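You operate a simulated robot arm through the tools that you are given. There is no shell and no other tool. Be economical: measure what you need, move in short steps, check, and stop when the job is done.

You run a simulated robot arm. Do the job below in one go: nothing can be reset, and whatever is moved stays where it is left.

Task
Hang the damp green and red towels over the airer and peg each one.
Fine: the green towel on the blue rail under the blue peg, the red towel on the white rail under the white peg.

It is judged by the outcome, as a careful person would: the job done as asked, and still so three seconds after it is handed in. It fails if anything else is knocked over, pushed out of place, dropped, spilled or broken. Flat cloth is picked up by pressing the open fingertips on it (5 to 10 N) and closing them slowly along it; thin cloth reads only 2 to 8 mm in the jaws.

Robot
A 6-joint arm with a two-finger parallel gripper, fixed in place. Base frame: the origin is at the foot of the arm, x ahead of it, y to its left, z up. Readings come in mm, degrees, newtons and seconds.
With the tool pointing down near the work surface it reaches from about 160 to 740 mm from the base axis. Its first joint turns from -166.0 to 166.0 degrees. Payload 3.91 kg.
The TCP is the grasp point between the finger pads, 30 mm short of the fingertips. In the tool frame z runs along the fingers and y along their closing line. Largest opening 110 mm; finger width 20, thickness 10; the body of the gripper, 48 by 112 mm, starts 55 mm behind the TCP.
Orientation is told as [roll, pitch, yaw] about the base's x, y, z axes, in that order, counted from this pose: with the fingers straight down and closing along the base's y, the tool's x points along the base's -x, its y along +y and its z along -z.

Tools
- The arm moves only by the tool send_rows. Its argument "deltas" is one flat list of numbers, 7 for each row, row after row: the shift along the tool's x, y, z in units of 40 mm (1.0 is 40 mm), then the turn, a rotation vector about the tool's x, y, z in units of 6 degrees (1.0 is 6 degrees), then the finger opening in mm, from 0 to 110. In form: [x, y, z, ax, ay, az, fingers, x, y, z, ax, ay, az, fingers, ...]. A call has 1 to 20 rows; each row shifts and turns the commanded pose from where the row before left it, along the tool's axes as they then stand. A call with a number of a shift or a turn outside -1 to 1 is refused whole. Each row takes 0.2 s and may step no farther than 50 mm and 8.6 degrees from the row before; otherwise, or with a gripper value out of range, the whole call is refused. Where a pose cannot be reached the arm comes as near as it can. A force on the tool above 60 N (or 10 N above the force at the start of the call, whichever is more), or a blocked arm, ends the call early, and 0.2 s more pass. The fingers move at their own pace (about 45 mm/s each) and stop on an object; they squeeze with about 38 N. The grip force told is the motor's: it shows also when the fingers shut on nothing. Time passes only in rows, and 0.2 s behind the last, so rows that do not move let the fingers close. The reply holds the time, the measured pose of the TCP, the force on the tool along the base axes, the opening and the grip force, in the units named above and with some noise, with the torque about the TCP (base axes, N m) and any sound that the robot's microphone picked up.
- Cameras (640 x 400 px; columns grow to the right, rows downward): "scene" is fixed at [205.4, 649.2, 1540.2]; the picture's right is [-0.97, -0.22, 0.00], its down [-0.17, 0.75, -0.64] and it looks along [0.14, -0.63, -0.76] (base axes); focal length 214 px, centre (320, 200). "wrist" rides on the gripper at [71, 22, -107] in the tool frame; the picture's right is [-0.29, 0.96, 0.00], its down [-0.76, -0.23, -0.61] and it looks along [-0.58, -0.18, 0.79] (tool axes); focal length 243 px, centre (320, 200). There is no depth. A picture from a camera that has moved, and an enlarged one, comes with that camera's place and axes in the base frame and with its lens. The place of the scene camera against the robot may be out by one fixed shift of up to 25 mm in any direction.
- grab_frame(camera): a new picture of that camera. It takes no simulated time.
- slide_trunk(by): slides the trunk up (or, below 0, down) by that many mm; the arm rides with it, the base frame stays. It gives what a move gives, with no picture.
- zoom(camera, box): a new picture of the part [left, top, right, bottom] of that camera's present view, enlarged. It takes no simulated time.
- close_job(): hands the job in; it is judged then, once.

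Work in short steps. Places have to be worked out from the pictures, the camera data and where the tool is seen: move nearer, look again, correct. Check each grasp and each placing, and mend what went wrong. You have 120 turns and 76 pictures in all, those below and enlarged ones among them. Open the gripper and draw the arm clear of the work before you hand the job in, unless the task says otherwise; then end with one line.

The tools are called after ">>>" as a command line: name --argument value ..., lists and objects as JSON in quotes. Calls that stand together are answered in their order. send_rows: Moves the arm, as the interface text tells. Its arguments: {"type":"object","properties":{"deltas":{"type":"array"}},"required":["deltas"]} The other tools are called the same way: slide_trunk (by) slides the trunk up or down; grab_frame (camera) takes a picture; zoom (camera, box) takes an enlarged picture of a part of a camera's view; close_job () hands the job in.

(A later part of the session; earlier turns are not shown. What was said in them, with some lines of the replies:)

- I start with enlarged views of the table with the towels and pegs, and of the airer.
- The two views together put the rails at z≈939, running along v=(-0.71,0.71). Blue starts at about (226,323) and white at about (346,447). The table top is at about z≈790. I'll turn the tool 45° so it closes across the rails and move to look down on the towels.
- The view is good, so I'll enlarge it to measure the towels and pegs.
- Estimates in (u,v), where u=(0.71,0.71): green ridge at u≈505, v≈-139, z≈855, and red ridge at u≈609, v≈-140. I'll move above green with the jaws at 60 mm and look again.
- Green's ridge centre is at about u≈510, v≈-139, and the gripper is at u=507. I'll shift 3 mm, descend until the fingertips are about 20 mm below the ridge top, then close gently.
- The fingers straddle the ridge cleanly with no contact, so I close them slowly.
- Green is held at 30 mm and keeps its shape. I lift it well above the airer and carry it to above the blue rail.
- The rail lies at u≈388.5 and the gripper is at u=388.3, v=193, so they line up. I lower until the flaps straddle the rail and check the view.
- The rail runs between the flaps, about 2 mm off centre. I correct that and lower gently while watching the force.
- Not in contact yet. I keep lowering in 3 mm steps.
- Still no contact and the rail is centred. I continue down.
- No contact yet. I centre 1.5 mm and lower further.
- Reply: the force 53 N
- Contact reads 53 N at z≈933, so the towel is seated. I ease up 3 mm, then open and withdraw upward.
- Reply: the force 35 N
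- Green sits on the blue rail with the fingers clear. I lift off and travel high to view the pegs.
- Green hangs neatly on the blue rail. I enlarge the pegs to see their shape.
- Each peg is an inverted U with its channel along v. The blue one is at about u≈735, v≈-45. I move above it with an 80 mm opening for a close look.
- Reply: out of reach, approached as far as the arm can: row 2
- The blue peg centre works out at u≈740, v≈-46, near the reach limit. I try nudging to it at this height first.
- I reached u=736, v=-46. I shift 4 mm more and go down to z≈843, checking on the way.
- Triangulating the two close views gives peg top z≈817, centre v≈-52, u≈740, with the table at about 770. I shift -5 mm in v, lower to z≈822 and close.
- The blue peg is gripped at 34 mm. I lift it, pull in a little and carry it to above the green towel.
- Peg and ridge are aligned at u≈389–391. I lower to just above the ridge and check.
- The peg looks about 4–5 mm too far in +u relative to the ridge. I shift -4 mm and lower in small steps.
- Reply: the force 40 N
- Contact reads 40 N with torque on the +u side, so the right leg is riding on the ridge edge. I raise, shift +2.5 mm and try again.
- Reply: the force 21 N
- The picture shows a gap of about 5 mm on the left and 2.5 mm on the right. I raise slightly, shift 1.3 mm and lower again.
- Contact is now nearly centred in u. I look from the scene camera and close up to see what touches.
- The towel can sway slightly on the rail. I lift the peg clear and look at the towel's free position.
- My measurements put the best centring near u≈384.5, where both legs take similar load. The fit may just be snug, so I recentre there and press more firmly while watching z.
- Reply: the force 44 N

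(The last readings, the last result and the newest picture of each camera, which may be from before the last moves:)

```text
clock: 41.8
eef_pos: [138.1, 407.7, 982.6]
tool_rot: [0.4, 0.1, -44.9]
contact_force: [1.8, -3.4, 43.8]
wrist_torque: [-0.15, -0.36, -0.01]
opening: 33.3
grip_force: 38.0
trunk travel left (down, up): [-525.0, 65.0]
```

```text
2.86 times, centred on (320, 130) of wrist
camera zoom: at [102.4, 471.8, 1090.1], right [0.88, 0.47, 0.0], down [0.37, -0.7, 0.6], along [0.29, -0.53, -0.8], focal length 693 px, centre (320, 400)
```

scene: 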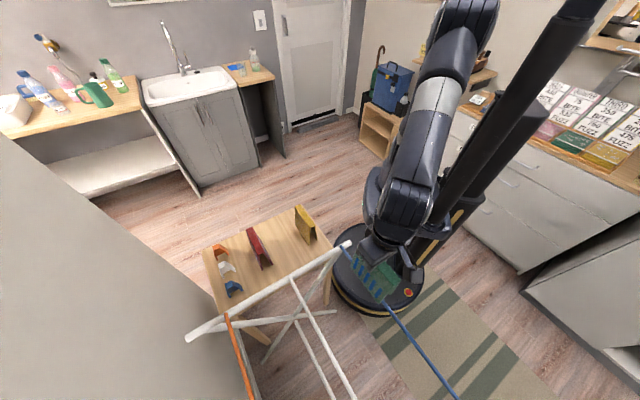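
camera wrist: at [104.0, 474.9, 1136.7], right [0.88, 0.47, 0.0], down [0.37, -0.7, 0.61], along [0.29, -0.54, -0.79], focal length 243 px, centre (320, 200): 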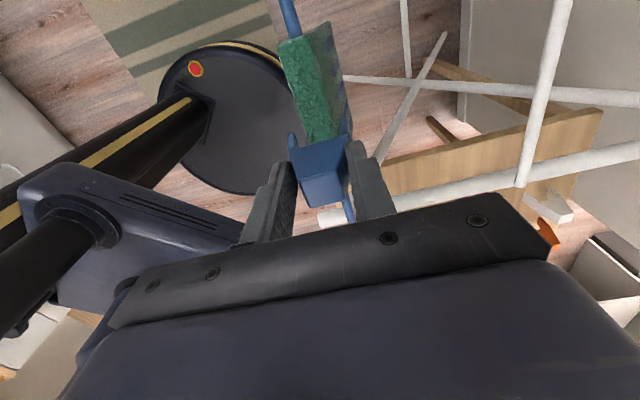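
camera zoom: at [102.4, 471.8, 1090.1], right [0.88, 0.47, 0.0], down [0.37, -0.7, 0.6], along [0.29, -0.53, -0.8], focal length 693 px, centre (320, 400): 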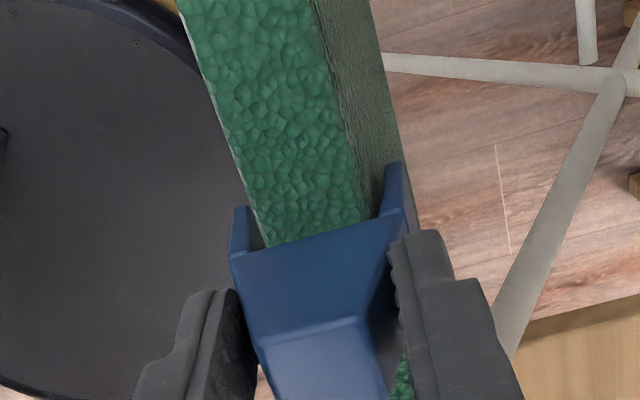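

The load sits at the peg's middle, and the geometry fits (rail ≈939, ridge ≈955, slot ≈28 mm deep). So the peg's slot ceiling is already resting on the ridge with its legs straddling it. I ease the pressure and open slowly.

>>> send_rows --deltas '[0, 0.02, -0.05, 0, 0, 0, 0, 0, 0, 0, 0, 0, 0, 36, 0, 0, 0, 0, 0, 0, 40, 0, 0, 0, 0, 0, 0, 46, 0, 0, 0, 0, 0, 0, 54, 0, 0, 0, 0, 0, 0, 60, 0, 0, 0, 0, 0, 0, 60]'

>>> zoom --camera "wrist" --box '[260, 60, 380, 200]'

>>> zoom --camera "scene" --box '[345, 240, 415, 310]'

```text
clock: 43.4
eef_pos: [138.0, 409.3, 982.3]
tool_rot: [0.0, -0.1, -45.0]
contact_force: [0.2, 0.4, 0.0]
wrist_torque: [-0.04, 0.0, -0.01]
opening: 60.0
grip_force: 0.1
trunk travel left (down, up): [-525.0, 65.0]
```

```text
2.86 times, centred on (320, 130) of wrist
camera zoom: at [102.7, 473.3, 1088.6], right [0.88, 0.47, 0.0], down [0.37, -0.7, 0.61], along [0.29, -0.54, -0.79], focal length 693 px, centre (320, 400)
```

zoom: 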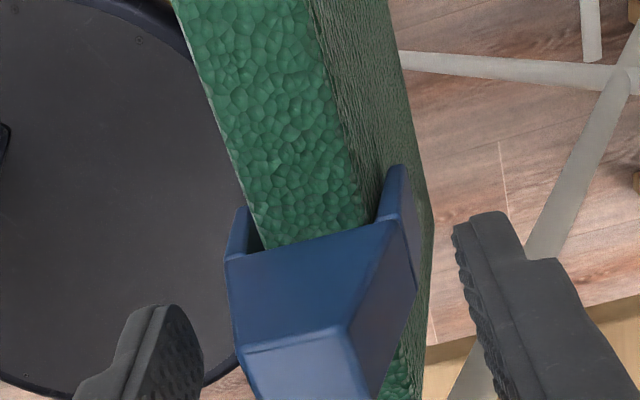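

```text
5.71 times, centred on (380, 275) of scene
camera zoom: at [205.4, 649.2, 1540.2], right [-0.97, -0.22, 0.0], down [-0.17, 0.75, -0.64], along [0.14, -0.63, -0.76], focal length 1226 px, centre (-23, -229)
```

zoom: 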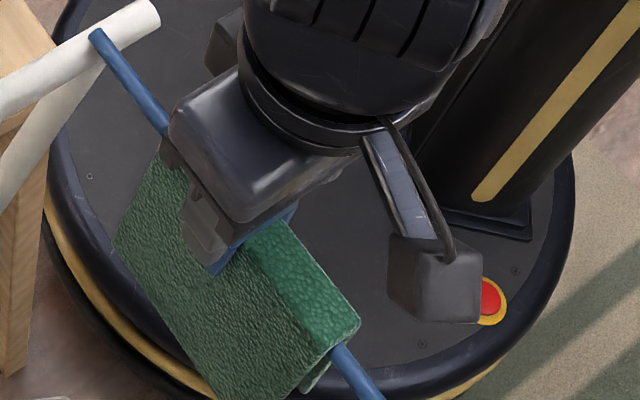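

The peg stays put on the ridge. I lift off and travel to the red towel.

>>> send_rows --deltas '[0, 0, -0.5, 0, 0, 0, 60, 0, 0, -0.75, 0, 0, 0, 60, 0, 0, -0.75, 0, 0, 0, 60, -0.833, 0.57, 0, 0, 0, 0, 60, -0.833, 0.57, 0, 0, 0, 0, 60, -0.833, 0.57, 0, 0, 0, 0, 60, -0.833, 0.57, 0, 0, 0, 0, 60, -0.833, 0.57, 0, 0, 0, 0, 60, -0.833, 0.57, 0, 0, 0, 0, 60, -0.833, 0.57, 0, 0, 0, 0, 60, -0.833, 0.57, 0, 0, 0, 0, 60, -0.833, 0.57, 0, 0, 0, 0, 60, -0.833, 0.57, 0, 0, 0, 0, 60, 0, 0, 0.8, 0, 0, 0, 60, 0, 0, 0.8, 0, 0, 0, 60, 0, 0, 0.8, 0, 0, 0, 60, 0, 0, 0, 0, 0, 0, 60]'

>>> grab_frame --camera "wrist"

>>> zoom --camera "scene" --box '[320, 220, 440, 320]'

```text
clock: 47.0
eef_pos: [537.1, 336.2, 969.0]
tool_rot: [0.0, 0.0, -45.0]
contact_force: [0.8, 0.0, -0.2]
wrist_torque: [0.0, 0.0, -0.03]
opening: 60.0
grip_force: 0.0
trunk travel left (down, up): [-525.0, 65.0]
```

```text
34 pictures are left
camera wrist: at [501.0, 401.8, 1074.7], right [0.88, 0.47, 0.0], down [0.37, -0.7, 0.61], along [0.29, -0.54, -0.79], focal length 243 px, centre (320, 200)
```

wrist: 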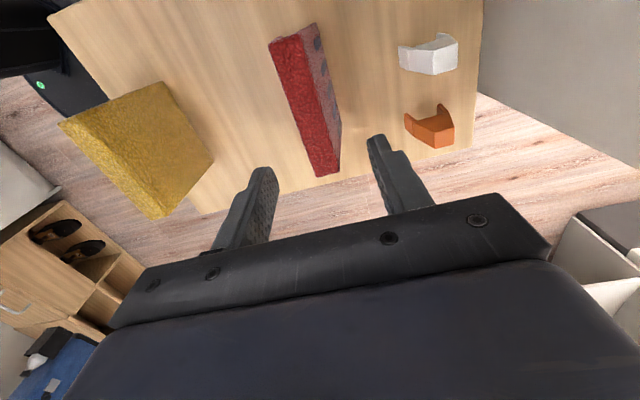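

```text
4.00 times, centred on (380, 270) of scene
camera zoom: at [205.4, 649.2, 1540.2], right [-0.97, -0.22, 0.0], down [-0.17, 0.75, -0.64], along [0.14, -0.63, -0.76], focal length 858 px, centre (80, -80)
```

zoom: 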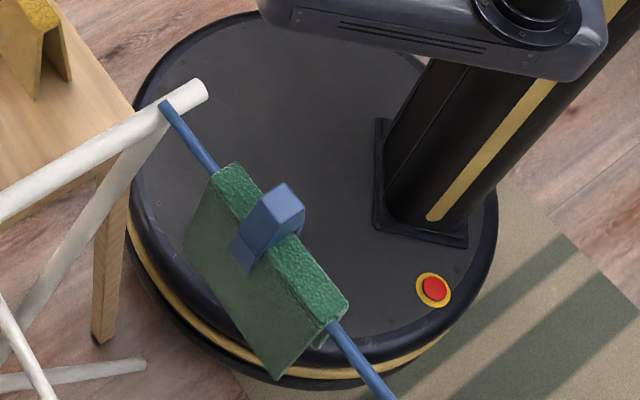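

Green is pegged properly. Red sits about 7 mm to the -u side of the gripper, so I shift, descend to z≈865 as with green, and close.

>>> send_rows --deltas '[0, -0.17, 0.6, 0, 0, 0, 60, 0, 0, 0.6, 0, 0, 0, 60, 0, 0, 0.6, 0, 0, 0, 60, 0, 0, 0.4, 0, 0, 0, 60, 0, 0, 0.4, 0, 0, 0, 60, 0, 0, 0, 0, 0, 0, 60]'

>>> zoom --camera "wrist" --box '[180, 0, 460, 240]'

```text
clock: 48.4
eef_pos: [528.7, 329.2, 860.0]
tool_rot: [-0.1, 0.0, -44.9]
contact_force: [0.5, 0.5, 0.4]
wrist_torque: [-0.03, 0.01, 0.02]
opening: 59.8
grip_force: 0.1
trunk travel left (down, up): [-525.0, 65.0]
```

```text
1.67 times, centred on (320, 120) of wrist
camera zoom: at [493.7, 394.4, 967.4], right [0.88, 0.47, 0.0], down [0.37, -0.7, 0.61], along [0.29, -0.54, -0.79], focal length 404 px, centre (320, 333)
```

zoom: 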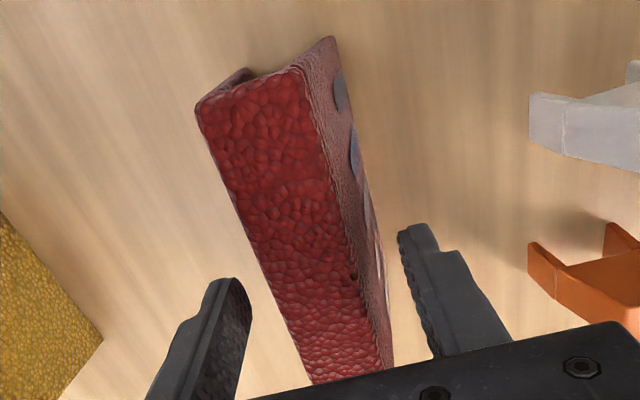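

The fingers are roughly centred on red. I raise 4 mm to match green's grasp and close slowly.

>>> send_rows --deltas '[0, 0.05, -0.1, 0, 0, 0, 60, 0, 0, 0, 0, 0, 0, 50, 0, 0, 0, 0, 0, 0, 42, 0, 0, 0, 0, 0, 0, 36, 0, 0, 0, 0, 0, 0, 30, 0, 0, 0, 0, 0, 0, 24, 0, 0, 0, 0, 0, 0, 16, 0, 0, 0, 0, 0, 0, 8, 0, 0, 0, 0, 0, 0, 0, 0, 0, 0, 0, 0, 0, 0]'

```text
clock: 50.6
eef_pos: [531.9, 331.9, 866.4]
tool_rot: [0.1, 0.0, -45.0]
contact_force: [-0.1, 0.9, 1.4]
wrist_torque: [0.0, -0.01, -0.02]
opening: 29.8
grip_force: 38.2
trunk travel left (down, up): [-525.0, 65.0]
```

Red is held at 29.8 mm. I lift and carry it to above the white rail.

>>> send_rows --deltas '[0, 0, -0.5, 0, 0, 0, 0, 0, 0, -0.85, 0, 0, 0, 0, 0, 0, -0.85, 0, 0, 0, 0, 0, 0, -0.85, 0, 0, 0, 0, 0, 0, -0.85, 0, 0, 0, 0, 0, 0, -0.85, 0, 0, 0, 0, 0.828, -0.125, 0, 0, 0, 0, 0, 0.828, -0.125, 0, 0, 0, 0, 0, 0.828, -0.125, 0, 0, 0, 0, 0, 0.828, -0.125, 0, 0, 0, 0, 0, 0.828, -0.125, 0, 0, 0, 0, 0, 0.828, -0.125, 0, 0, 0, 0, 0, 0.828, -0.125, 0, 0, 0, 0, 0, 0.828, -0.125, 0, 0, 0, 0, 0, 0.828, -0.125, 0, 0, 0, 0, 0, 0.828, -0.125, 0, 0, 0, 0, 0, 0, 0, 0, 0, 0, 0, 0]'

>>> grab_frame --camera "wrist"

>>> zoom --camera "scene" --box '[200, 220, 440, 400]'

```text
clock: 54.2
eef_pos: [261.5, 531.5, 1053.9]
tool_rot: [0.0, -0.1, -45.0]
contact_force: [-0.7, 0.3, -0.2]
wrist_torque: [-0.02, 0.0, -0.02]
opening: 29.5
grip_force: 37.9
trunk travel left (down, up): [-525.0, 65.0]
```

```text
31 pictures are left
camera wrist: at [226.7, 596.6, 1161.1], right [0.88, 0.47, 0.0], down [0.37, -0.7, 0.61], along [0.29, -0.54, -0.79], focal length 243 px, centre (320, 200)
```

wrist: 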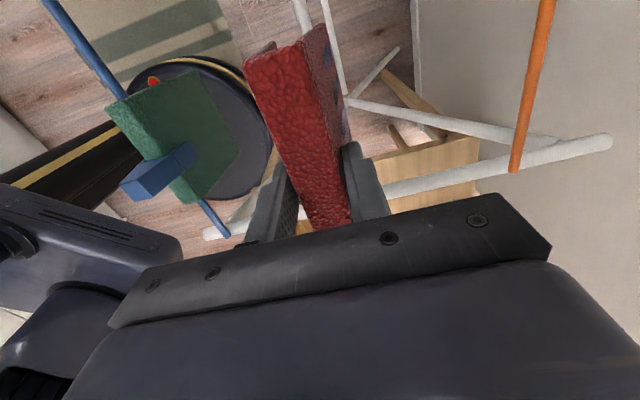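

```text
2.22 times, centred on (320, 310) of scene
camera zoom: at [205.4, 649.2, 1540.2], right [-0.97, -0.22, 0.0], down [-0.17, 0.75, -0.64], along [0.14, -0.63, -0.76], focal length 477 px, centre (320, -44)
```

zoom: 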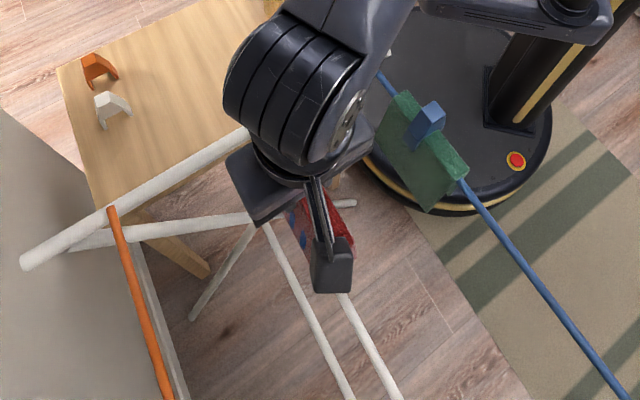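

Two white lines show beneath the towel. I enlarge to tell which is the upper rail.

>>> zoom --camera "wrist" --box '[220, 0, 400, 120]'

```text
3.33 times, centred on (310, 60) of wrist
camera zoom: at [226.7, 596.6, 1161.1], right [0.88, 0.47, 0.0], down [0.37, -0.7, 0.61], along [0.29, -0.54, -0.79], focal length 809 px, centre (353, 667)
```

zoom: 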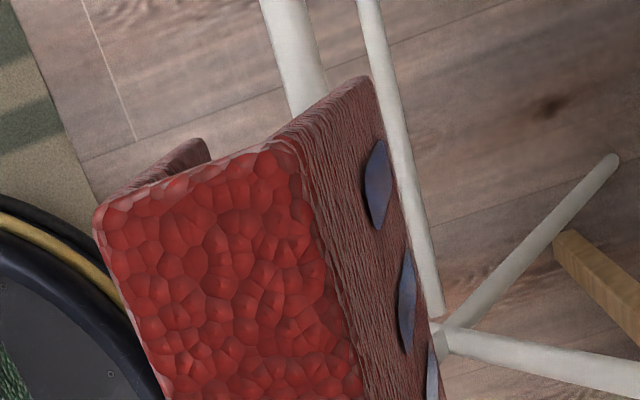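

The thicker line is the upper white rail, at u≈569. I shift +8 mm and lower until the flaps are just straddling it.

>>> send_rows --deltas '[0, 0.2, 0.3, 0, 0, 0, 0, 0, 0, 0.4, 0, 0, 0, 0, 0, 0, 0, 0, 0, 0, 0]'

>>> zoom --camera "wrist" --box '[220, 0, 400, 120]'

```text
clock: 55.0
eef_pos: [267.4, 534.9, 1027.1]
tool_rot: [0.0, 0.0, -45.0]
contact_force: [0.4, -0.7, -1.2]
wrist_torque: [0.0, -0.03, 0.01]
opening: 30.0
grip_force: 38.2
trunk travel left (down, up): [-525.0, 65.0]
```

```text
3.33 times, centred on (310, 60) of wrist
camera zoom: at [231.5, 600.4, 1133.7], right [0.88, 0.47, 0.0], down [0.37, -0.7, 0.61], along [0.29, -0.54, -0.79], focal length 809 px, centre (353, 667)
```

zoom: 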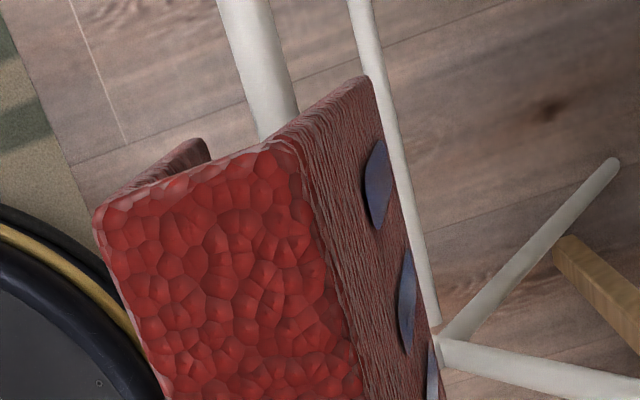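

The rail is at u≈569.5 and the gripper at 567.4. I correct by +2 mm and lower to z≈985.

>>> send_rows --deltas '[0, 0.05, 0.4, 0, 0, 0, 0, 0, 0, 0.35, 0, 0, 0, 0, 0, 0, 0.3, 0, 0, 0, 0, 0, 0, 0, 0, 0, 0, 0]'

>>> zoom --camera "wrist" --box '[220, 0, 400, 120]'

```text
clock: 56.0
eef_pos: [267.4, 536.7, 986.1]
tool_rot: [0.0, 0.0, -45.0]
contact_force: [0.7, 0.5, -1.7]
wrist_torque: [-0.01, 0.03, 0.02]
opening: 29.9
grip_force: 37.9
trunk travel left (down, up): [-525.0, 65.0]
```

```text
3.33 times, centred on (310, 60) of wrist
camera zoom: at [231.4, 601.3, 1092.8], right [0.88, 0.47, 0.0], down [0.37, -0.7, 0.61], along [0.29, -0.54, -0.79], focal length 809 px, centre (353, 667)
```

zoom: 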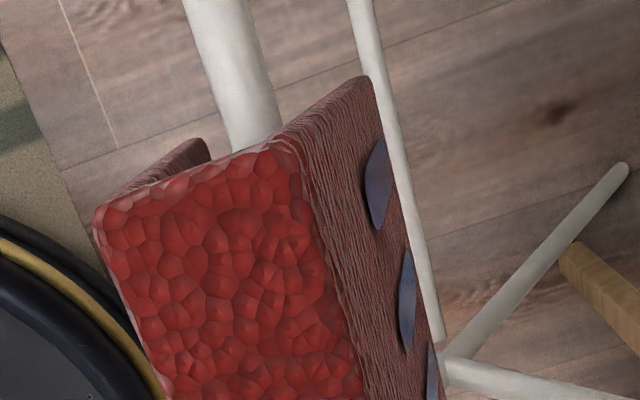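

This matches the blue-rail approach picture. I keep lowering, with a 1.5 mm correction, to just above the known contact height of about 933.

>>> send_rows --deltas '[0, 0.04, 0.25, 0, 0, 0, 0, 0, 0, 0.25, 0, 0, 0, 0, 0, 0, 0.25, 0, 0, 0, 0, 0, 0, 0.25, 0, 0, 0, 0, 0, 0, 0.1, 0, 0, 0, 0, 0, 0, 0, 0, 0, 0, 0]'

>>> zoom --camera "wrist" --box '[220, 0, 400, 120]'

```text
clock: 57.4
eef_pos: [271.3, 536.3, 940.6]
tool_rot: [0.1, 0.0, -45.1]
contact_force: [-0.3, -0.1, -0.6]
wrist_torque: [0.01, 0.01, -0.03]
opening: 29.8
grip_force: 38.5
trunk travel left (down, up): [-525.0, 65.0]
```

```text
3.33 times, centred on (310, 60) of wrist
camera zoom: at [234.5, 601.2, 1048.3], right [0.88, 0.47, 0.0], down [0.37, -0.7, 0.61], along [0.29, -0.54, -0.79], focal length 809 px, centre (353, 667)
```

zoom: 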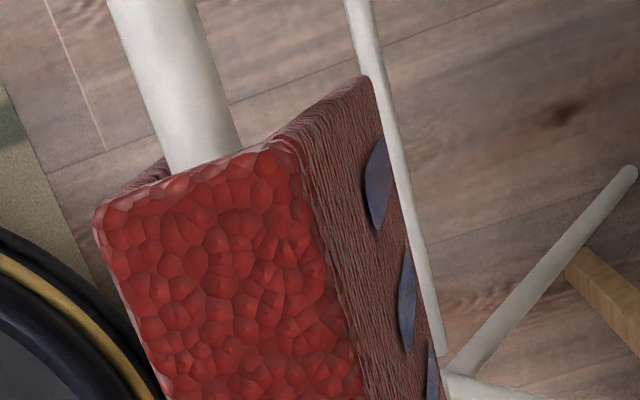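

The rail is now slightly left of where blue was, so I shift back 1.5 mm and lower to contact.

>>> send_rows --deltas '[0, -0.04, 0.06, 0, 0, 0, 0, 0, 0, 0.06, 0, 0, 0, 0, 0, 0, 0.05, 0, 0, 0, 0, 0, 0, 0, 0, 0, 0, 0]'

```text
clock: 58.4
eef_pos: [269.7, 534.7, 935.9]
tool_rot: [0.0, 0.0, -45.0]
contact_force: [-1.0, 1.4, 7.1]
wrist_torque: [-0.06, -0.09, 0.0]
opening: 29.7
grip_force: 37.4
trunk travel left (down, up): [-525.0, 65.0]
```

Contact begins at z≈935. I go 1 mm lower, then open.

>>> send_rows --deltas '[0, 0, 0.03, 0, 0, 0, 0, 0, 0, 0, 0, 0, 0, 0]'

>>> send_rows --deltas '[0, 0, 0, 0, 0, 0, 34, 0, 0, 0, 0, 0, 0, 42, 0, 0, 0, 0, 0, 0, 56, 0, 0, 0, 0, 0, 0, 60, 0, 0, 0, 0, 0, 0, 60]'

>>> grab_frame --camera "wrist"

```text
clock: 59.0
eef_pos: [269.1, 534.7, 934.3]
tool_rot: [0.2, 0.1, -45.0]
contact_force: [-2.5, 0.0, 20.6]
wrist_torque: [-0.03, -0.06, 0.05]
opening: 29.6
grip_force: 38.1
trunk travel left (down, up): [-525.0, 65.0]
```

```text
clock: 60.2
eef_pos: [270.7, 536.3, 932.9]
tool_rot: [0.1, 0.0, -45.0]
contact_force: [0.2, 0.1, 0.3]
wrist_torque: [0.02, 0.02, -0.01]
opening: 59.7
grip_force: 0.0
trunk travel left (down, up): [-525.0, 65.0]
```

```text
25 pictures are left
camera wrist: at [234.6, 600.5, 1039.4], right [0.88, 0.47, 0.0], down [0.37, -0.7, 0.61], along [0.29, -0.54, -0.79], focal length 243 px, centre (320, 200)
```

wrist: 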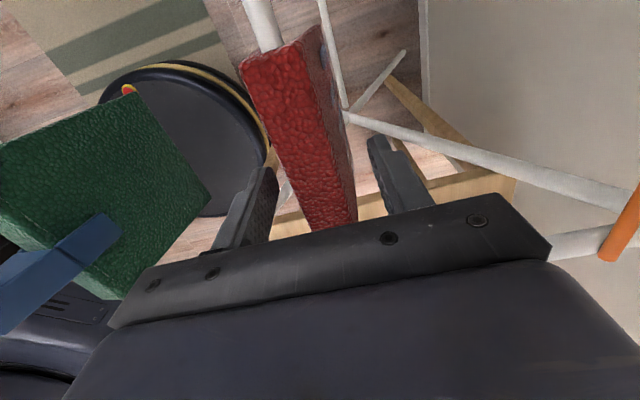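

Red hangs on the white rail. I lift off and go to look at the white peg.

>>> send_rows --deltas '[0, 0, -0.6, 0, 0, 0, 60, 0, 0, -0.8, 0, 0, 0, 60, 0, 0, -0.8, 0, 0, 0, 60, 0, 0, -0.8, 0, 0, 0, 60, -0.8375, 0.4, 0, 0, 0, 0, 60, -0.8375, 0.4, 0, 0, 0, 0, 60, -0.8375, 0.4, 0, 0, 0, 0, 60, -0.8375, 0.4, 0, 0, 0, 0, 60, -0.8375, 0.4, 0, 0, 0, 0, 60, -0.8375, 0.4, 0, 0, 0, 0, 60, -0.8375, 0.4, 0, 0, 0, 0, 60, -0.8375, 0.4, 0, 0, 0, 0, 80, 0, 0.1, 0.75, 0, 0, 0, 80, 0, 0.1, 0.75, 0, 0, 0, 80, 0, 0.1, 0.75, 0, 0, 0, 80, 0, 0.1, 0.75, 0, 0, 0, 80, 0, 0, 0, 0, 0, 0, 80]'

>>> grab_frame --camera "wrist"

>>> zoom --camera "scene" --box '[200, 220, 440, 400]'

```text
clock: 63.8
eef_pos: [561.0, 448.4, 934.6]
tool_rot: [0.1, 0.1, -45.0]
contact_force: [0.5, -0.5, 0.2]
wrist_torque: [0.02, 0.0, -0.02]
opening: 80.0
grip_force: 0.0
trunk travel left (down, up): [-525.0, 65.0]
```

```text
24 pictures are left
camera wrist: at [526.2, 513.3, 1041.9], right [0.88, 0.47, 0.0], down [0.37, -0.7, 0.61], along [0.29, -0.54, -0.79], focal length 243 px, centre (320, 200)
```

wrist: 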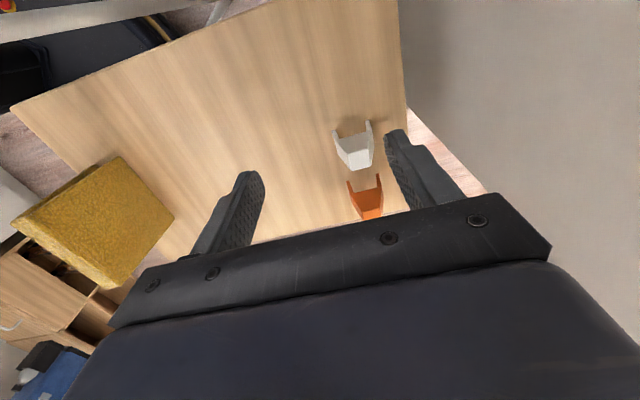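

```text
2.22 times, centred on (320, 310) of scene
camera zoom: at [205.4, 649.2, 1540.2], right [-0.97, -0.22, 0.0], down [-0.17, 0.75, -0.64], along [0.14, -0.63, -0.76], focal length 477 px, centre (320, -44)
```

zoom: 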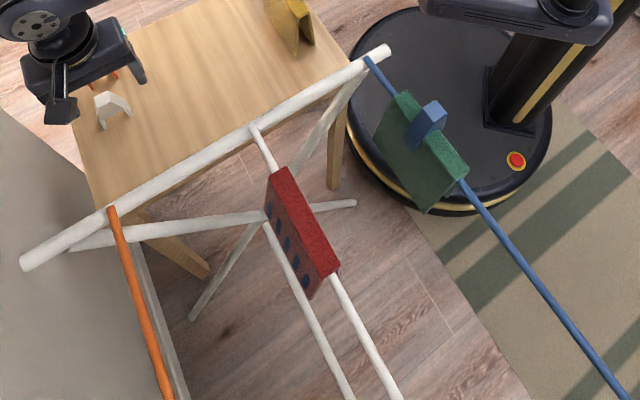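

Red is placed well. By the same method as for blue, the white peg's grasp point is at about u≈739.5, v≈-130, which may be beyond reach (r≈751). I try it in steps.

>>> send_rows --deltas '[-0.63, 0.3, 0.4, 0, 0, 0, 80, -0.63, 0.3, 0.4, 0, 0, 0, 80, 0, 0.04, 0.4, 0, 0, 0, 80, 0, 0, 0, 0, 0, 0, 80]'

```text
clock: 64.8
eef_pos: [610.9, 428.3, 885.1]
tool_rot: [0.1, 0.0, -45.0]
contact_force: [0.2, -0.3, 0.1]
wrist_torque: [-0.04, -0.01, 0.02]
opening: 79.9
grip_force: 0.0
out of reach, approached as far as the arm can: row 2
trunk travel left (down, up): [-525.0, 65.0]
```

At u=735, v=-129 and lower z, the reach improves. I continue to z≈843 and +4 mm, then look.

>>> send_rows --deltas '[0, 0, 0.35, 0, 0, 0, 80, 0, 0.1, 0.35, 0, 0, 0, 80, 0, 0, 0.3, 0, 0, 0, 80, 0, 0, 0, 0, 0, 0, 80]'

>>> zoom --camera "wrist" --box '[200, 80, 440, 240]'

```text
clock: 65.8
eef_pos: [610.2, 430.0, 844.1]
tool_rot: [0.1, -0.1, -45.0]
contact_force: [0.1, 0.4, -0.2]
wrist_torque: [0.0, 0.0, 0.01]
opening: 80.4
grip_force: 0.1
trunk travel left (down, up): [-525.0, 65.0]
```

```text
2.50 times, centred on (320, 160) of wrist
camera zoom: at [574.7, 494.5, 952.0], right [0.88, 0.47, 0.0], down [0.37, -0.7, 0.61], along [0.29, -0.54, -0.79], focal length 606 px, centre (320, 300)
```

zoom: 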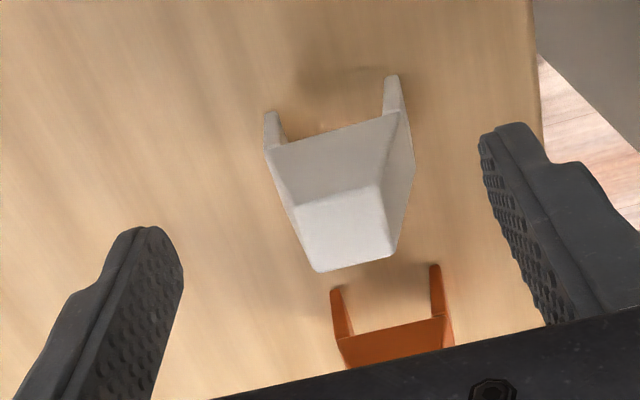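

v matches the blue grasp geometry, but the peg is about 5 mm toward +u of the jaw centre. I nudge +u and lower to z≈822.

>>> send_rows --deltas '[0, 0.06, 0.25, 0, 0, 0, 80, 0, 0.06, 0.3, 0, 0, 0, 80, 0, 0, 0, 0, 0, 0, 80]'

>>> zoom --camera "wrist" --box '[200, 80, 440, 240]'

```text
clock: 66.6
eef_pos: [609.2, 429.1, 822.4]
tool_rot: [0.1, 0.0, -45.0]
contact_force: [0.2, 0.5, -0.7]
wrist_torque: [0.05, 0.03, -0.01]
opening: 80.2
grip_force: 0.1
out of reach, approached as far as the arm can: row 1
trunk travel left (down, up): [-525.0, 65.0]
```

```text
2.50 times, centred on (320, 160) of wrist
camera zoom: at [573.2, 494.0, 929.1], right [0.88, 0.47, 0.0], down [0.37, -0.7, 0.61], along [0.29, -0.54, -0.79], focal length 606 px, centre (320, 300)
```

zoom: 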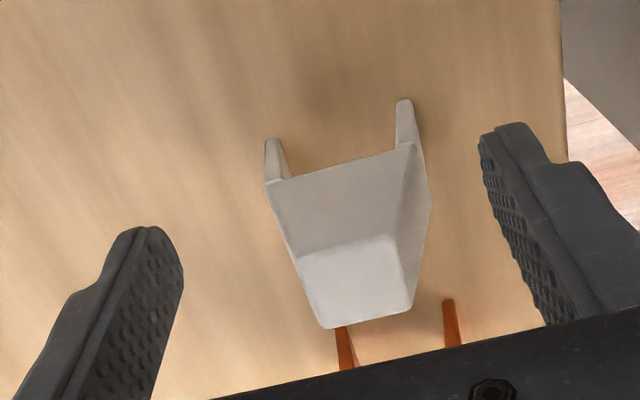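

The reach limit is at u≈734, so the peg is only about 4 mm off centre and closing will slide it gently to the middle. I close slowly.

>>> send_rows --deltas '[0, 0, 0, 0, 0, 0, 70, 0, 0, 0, 0, 0, 0, 62, 0, 0, 0, 0, 0, 0, 55, 0, 0, 0, 0, 0, 0, 49, 0, 0, 0, 0, 0, 0, 44, 0, 0, 0, 0, 0, 0, 39, 0, 0, 0, 0, 0, 0, 34, 0, 0, 0, 0, 0, 0, 28, 0, 0, 0, 0, 0, 0, 16, 0, 0, 0, 0, 0, 0, 0, 0, 0, 0, 0, 0, 0, 0]'

>>> zoom --camera "wrist" --box '[200, 80, 440, 240]'

```text
clock: 69.0
eef_pos: [609.3, 428.7, 822.5]
tool_rot: [0.1, 0.1, -45.0]
contact_force: [0.0, -1.0, 0.0]
wrist_torque: [0.0, -0.01, 0.01]
opening: 33.7
grip_force: 37.9
trunk travel left (down, up): [-525.0, 65.0]
```

```text
2.50 times, centred on (320, 160) of wrist
camera zoom: at [573.2, 493.9, 929.4], right [0.88, 0.47, 0.0], down [0.37, -0.7, 0.61], along [0.29, -0.54, -0.79], focal length 606 px, centre (320, 300)
```

zoom: 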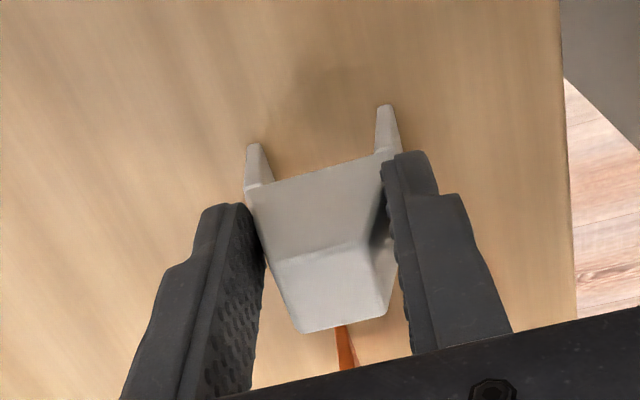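

The white peg is held at 33.7 mm, just like the blue one. I lift while pulling in and carry it above the red towel.

>>> send_rows --deltas '[0, 0, -0.4, 0, 0, 0, 0, 0, -0.35, -0.8, 0, 0, 0, 0, 0, -0.35, -0.8, 0, 0, 0, 0, 0, -0.35, -0.8, 0, 0, 0, 0, 0, -0.35, -0.8, 0, 0, 0, 0, 0, 0, -0.8, 0, 0, 0, 0, 0, 0, -0.8, 0, 0, 0, 0, 0.795, -0.276, 0, 0, 0, 0, 0, 0.795, -0.276, 0, 0, 0, 0, 0, 0.795, -0.276, 0, 0, 0, 0, 0, 0.795, -0.276, 0, 0, 0, 0, 0, 0.795, -0.276, 0, 0, 0, 0, 0, 0.795, -0.276, 0, 0, 0, 0, 0, 0.795, -0.276, 0, 0, 0, 0, 0, 0.795, -0.276, 0, 0, 0, 0, 0, 0.795, -0.276, 0, 0, 0, 0, 0, 0.795, -0.276, 0, 0, 0, 0, 0, 0, 0, 0, 0, 0, 0, 0]'

>>> zoom --camera "wrist" --box '[220, 0, 420, 220]'

```text
clock: 72.8
eef_pos: [269.6, 538.6, 1032.0]
tool_rot: [0.1, 0.0, -45.0]
contact_force: [0.0, -0.3, -0.7]
wrist_torque: [0.02, -0.01, 0.02]
opening: 33.3
grip_force: 37.6
trunk travel left (down, up): [-525.0, 65.0]
```

```text
1.82 times, centred on (320, 110) of wrist
camera zoom: at [234.6, 603.3, 1138.7], right [0.88, 0.47, 0.0], down [0.37, -0.7, 0.61], along [0.29, -0.54, -0.79], focal length 441 px, centre (320, 364)
```

zoom: 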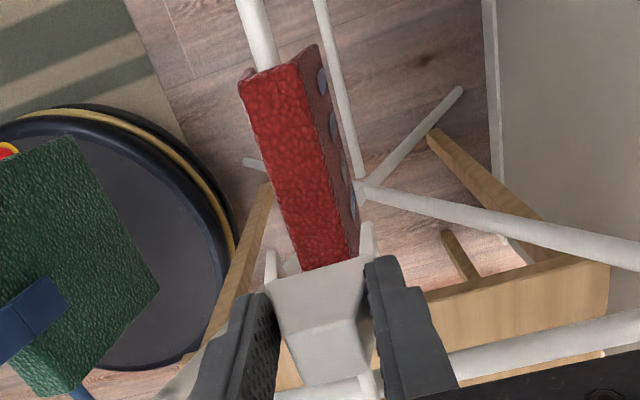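

Peg centre ≈572 against ridge ≈570.5. I shift -1.5 mm, lower to where the legs are about to straddle the ridge, and check.

>>> send_rows --deltas '[0, -0.04, 0.4, 0, 0, 0, 0, 0, 0, 0.3, 0, 0, 0, 0, 0, 0, 0, 0, 0, 0, 0]'

>>> zoom --camera "wrist" --box '[260, 60, 380, 200]'

```text
clock: 73.6
eef_pos: [269.3, 536.8, 1003.0]
tool_rot: [0.0, -0.1, -45.0]
contact_force: [-0.2, 0.1, -0.5]
wrist_torque: [-0.01, 0.02, -0.01]
opening: 33.4
grip_force: 37.7
trunk travel left (down, up): [-525.0, 65.0]
```

```text
2.86 times, centred on (320, 130) of wrist
camera zoom: at [232.9, 601.0, 1110.3], right [0.88, 0.47, 0.0], down [0.37, -0.7, 0.61], along [0.29, -0.54, -0.79], focal length 693 px, centre (320, 400)
```

zoom: 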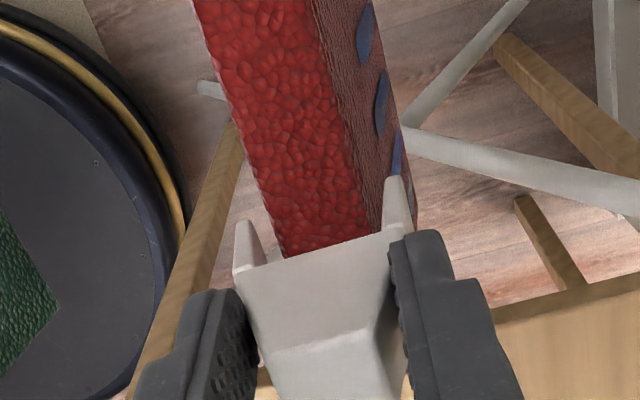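

The peg is well centred over the ridge. I lower gently to contact.

>>> send_rows --deltas '[0, 0, 0.2, 0, 0, 0, 0, 0, 0, 0.15, 0, 0, 0, 0, 0, 0, 0.1, 0, 0, 0, 0, 0, 0, 0.06, 0, 0, 0, 0, 0, 0, 0, 0, 0, 0, 0]'

```text
clock: 74.8
eef_pos: [268.7, 537.2, 985.4]
tool_rot: [0.0, 0.0, -45.0]
contact_force: [-0.3, 0.8, 2.1]
wrist_torque: [-0.02, 0.02, 0.0]
opening: 33.0
grip_force: 37.9
trunk travel left (down, up): [-525.0, 65.0]
```

>>> send_rows --deltas '[0, 0, 0.05, 0, 0, 0, 0, 0, 0, 0.04, 0, 0, 0, 0, 0, 0, 0, 0, 0, 0, 0]'

>>> zoom --camera "wrist" --box '[260, 60, 380, 200]'

```text
clock: 75.6
eef_pos: [268.4, 538.0, 984.1]
tool_rot: [0.3, 0.2, -45.0]
contact_force: [1.8, -0.8, 26.7]
wrist_torque: [-0.12, -0.27, -0.03]
opening: 32.9
grip_force: 38.5
trunk travel left (down, up): [-525.0, 65.0]
```

```text
2.86 times, centred on (320, 130) of wrist
camera zoom: at [231.9, 601.5, 1091.1], right [0.88, 0.47, 0.01], down [0.37, -0.7, 0.6], along [0.29, -0.53, -0.8], focal length 693 px, centre (320, 400)
```

zoom: 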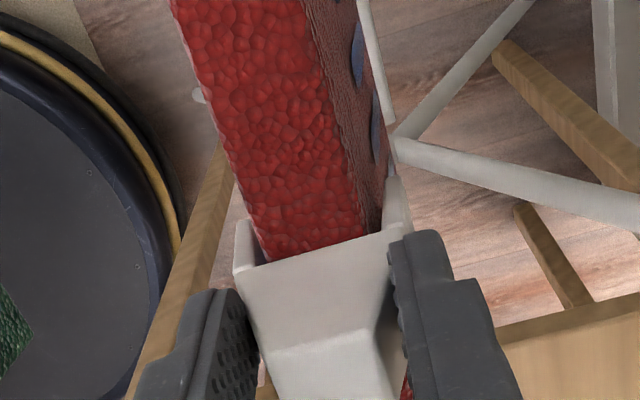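

The peg is seated at z≈984, the same as blue, with both legs straddling. I release it slowly and lift away.

>>> send_rows --deltas '[0, 0, -0.03, 0, 0, 0, 0, 0, 0, 0, 0, 0, 0, 36, 0, 0, 0, 0, 0, 0, 40, 0, 0, 0, 0, 0, 0, 46, 0, 0, 0, 0, 0, 0, 54, 0, 0, 0, 0, 0, 0, 62, 0, 0, 0, 0, 0, 0, 62]'

>>> zoom --camera "wrist" --box '[220, 0, 420, 220]'

```text
clock: 77.2
eef_pos: [267.7, 538.2, 982.1]
tool_rot: [0.1, 0.0, -45.0]
contact_force: [0.4, -0.4, -1.0]
wrist_torque: [0.04, -0.04, 0.01]
opening: 61.9
grip_force: 0.1
trunk travel left (down, up): [-525.0, 65.0]
```

```text
1.82 times, centred on (320, 110) of wrist
camera zoom: at [232.0, 601.6, 1088.7], right [0.88, 0.47, 0.0], down [0.37, -0.7, 0.61], along [0.29, -0.54, -0.79], focal length 441 px, centre (320, 364)
```

zoom: 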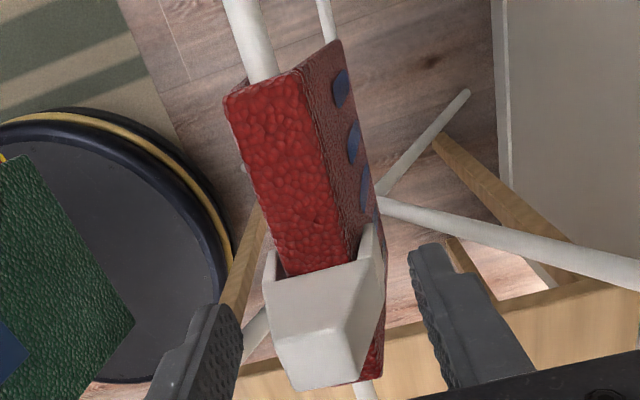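

The white peg sits upright across the red towel. I withdraw straight up and then back to near the start.

>>> send_rows --deltas '[0, 0, -0.4, 0, 0, 0, 62, 0, 0, -0.8, 0, 0, 0, 62, 0, 0, -0.8, 0, 0, 0, 62, 0, 0, -0.8, 0, 0, 0, 62, 0, 0, -0.8, 0, 0, 0, 62, 0, 0, -0.8, 0, 0, 0, 62, -0.8, -0.2, -0.2, 0, 0, 0, 62, -0.8, -0.2, -0.2, 0, 0, 0, 62, -0.8, -0.2, -0.2, 0, 0, 0, 62, -0.8, -0.2, -0.2, 0, 0, 0, 62, -0.8, -0.2, 0, 0, 0, 0, 62, -0.8, -0.2, 0, 0, 0, 0, 62, 0, 0, 0, 0, 0, 0, 62]'

>>> zoom --camera "scene" --box '[190, 200, 450, 380]'

>>> zoom --camera "scene" --box '[280, 240, 400, 340]'

```text
clock: 80.0
eef_pos: [368.4, 361.9, 1188.9]
tool_rot: [0.0, -0.1, -45.0]
contact_force: [0.0, -0.6, -0.4]
wrist_torque: [0.0, 0.0, 0.0]
opening: 61.9
grip_force: 0.1
trunk travel left (down, up): [-525.0, 65.0]
```

```text
2.22 times, centred on (320, 290) of scene
camera zoom: at [205.4, 649.2, 1540.2], right [-0.97, -0.22, 0.0], down [-0.17, 0.75, -0.64], along [0.14, -0.63, -0.76], focal length 477 px, centre (320, 0)
```

zoom: 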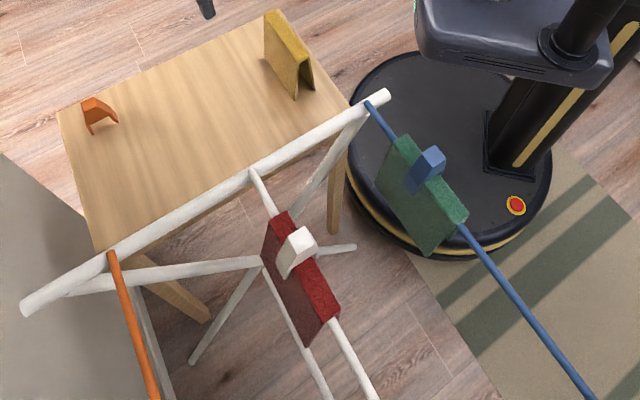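

```text
4.00 times, centred on (340, 290) of scene
camera zoom: at [205.4, 649.2, 1540.2], right [-0.97, -0.22, 0.0], down [-0.17, 0.75, -0.64], along [0.14, -0.63, -0.76], focal length 858 px, centre (240, -160)
```

zoom: 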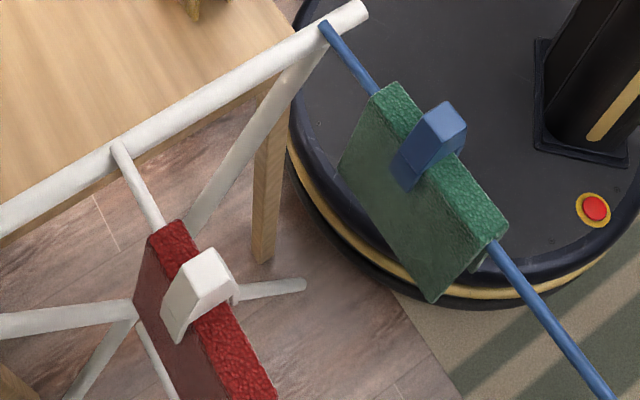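

Both towels hang on their rails under the matching pegs. The yellow towel and the orange peg are untouched, and the arm is clear with the gripper open. I hand the job in.

>>> close_job

```text
The job is handed in.
```

The green towel hangs on the blue rail under the blue peg, and the red towel hangs on the white rail under the white peg; the yellow towel and orange peg were left where they were.
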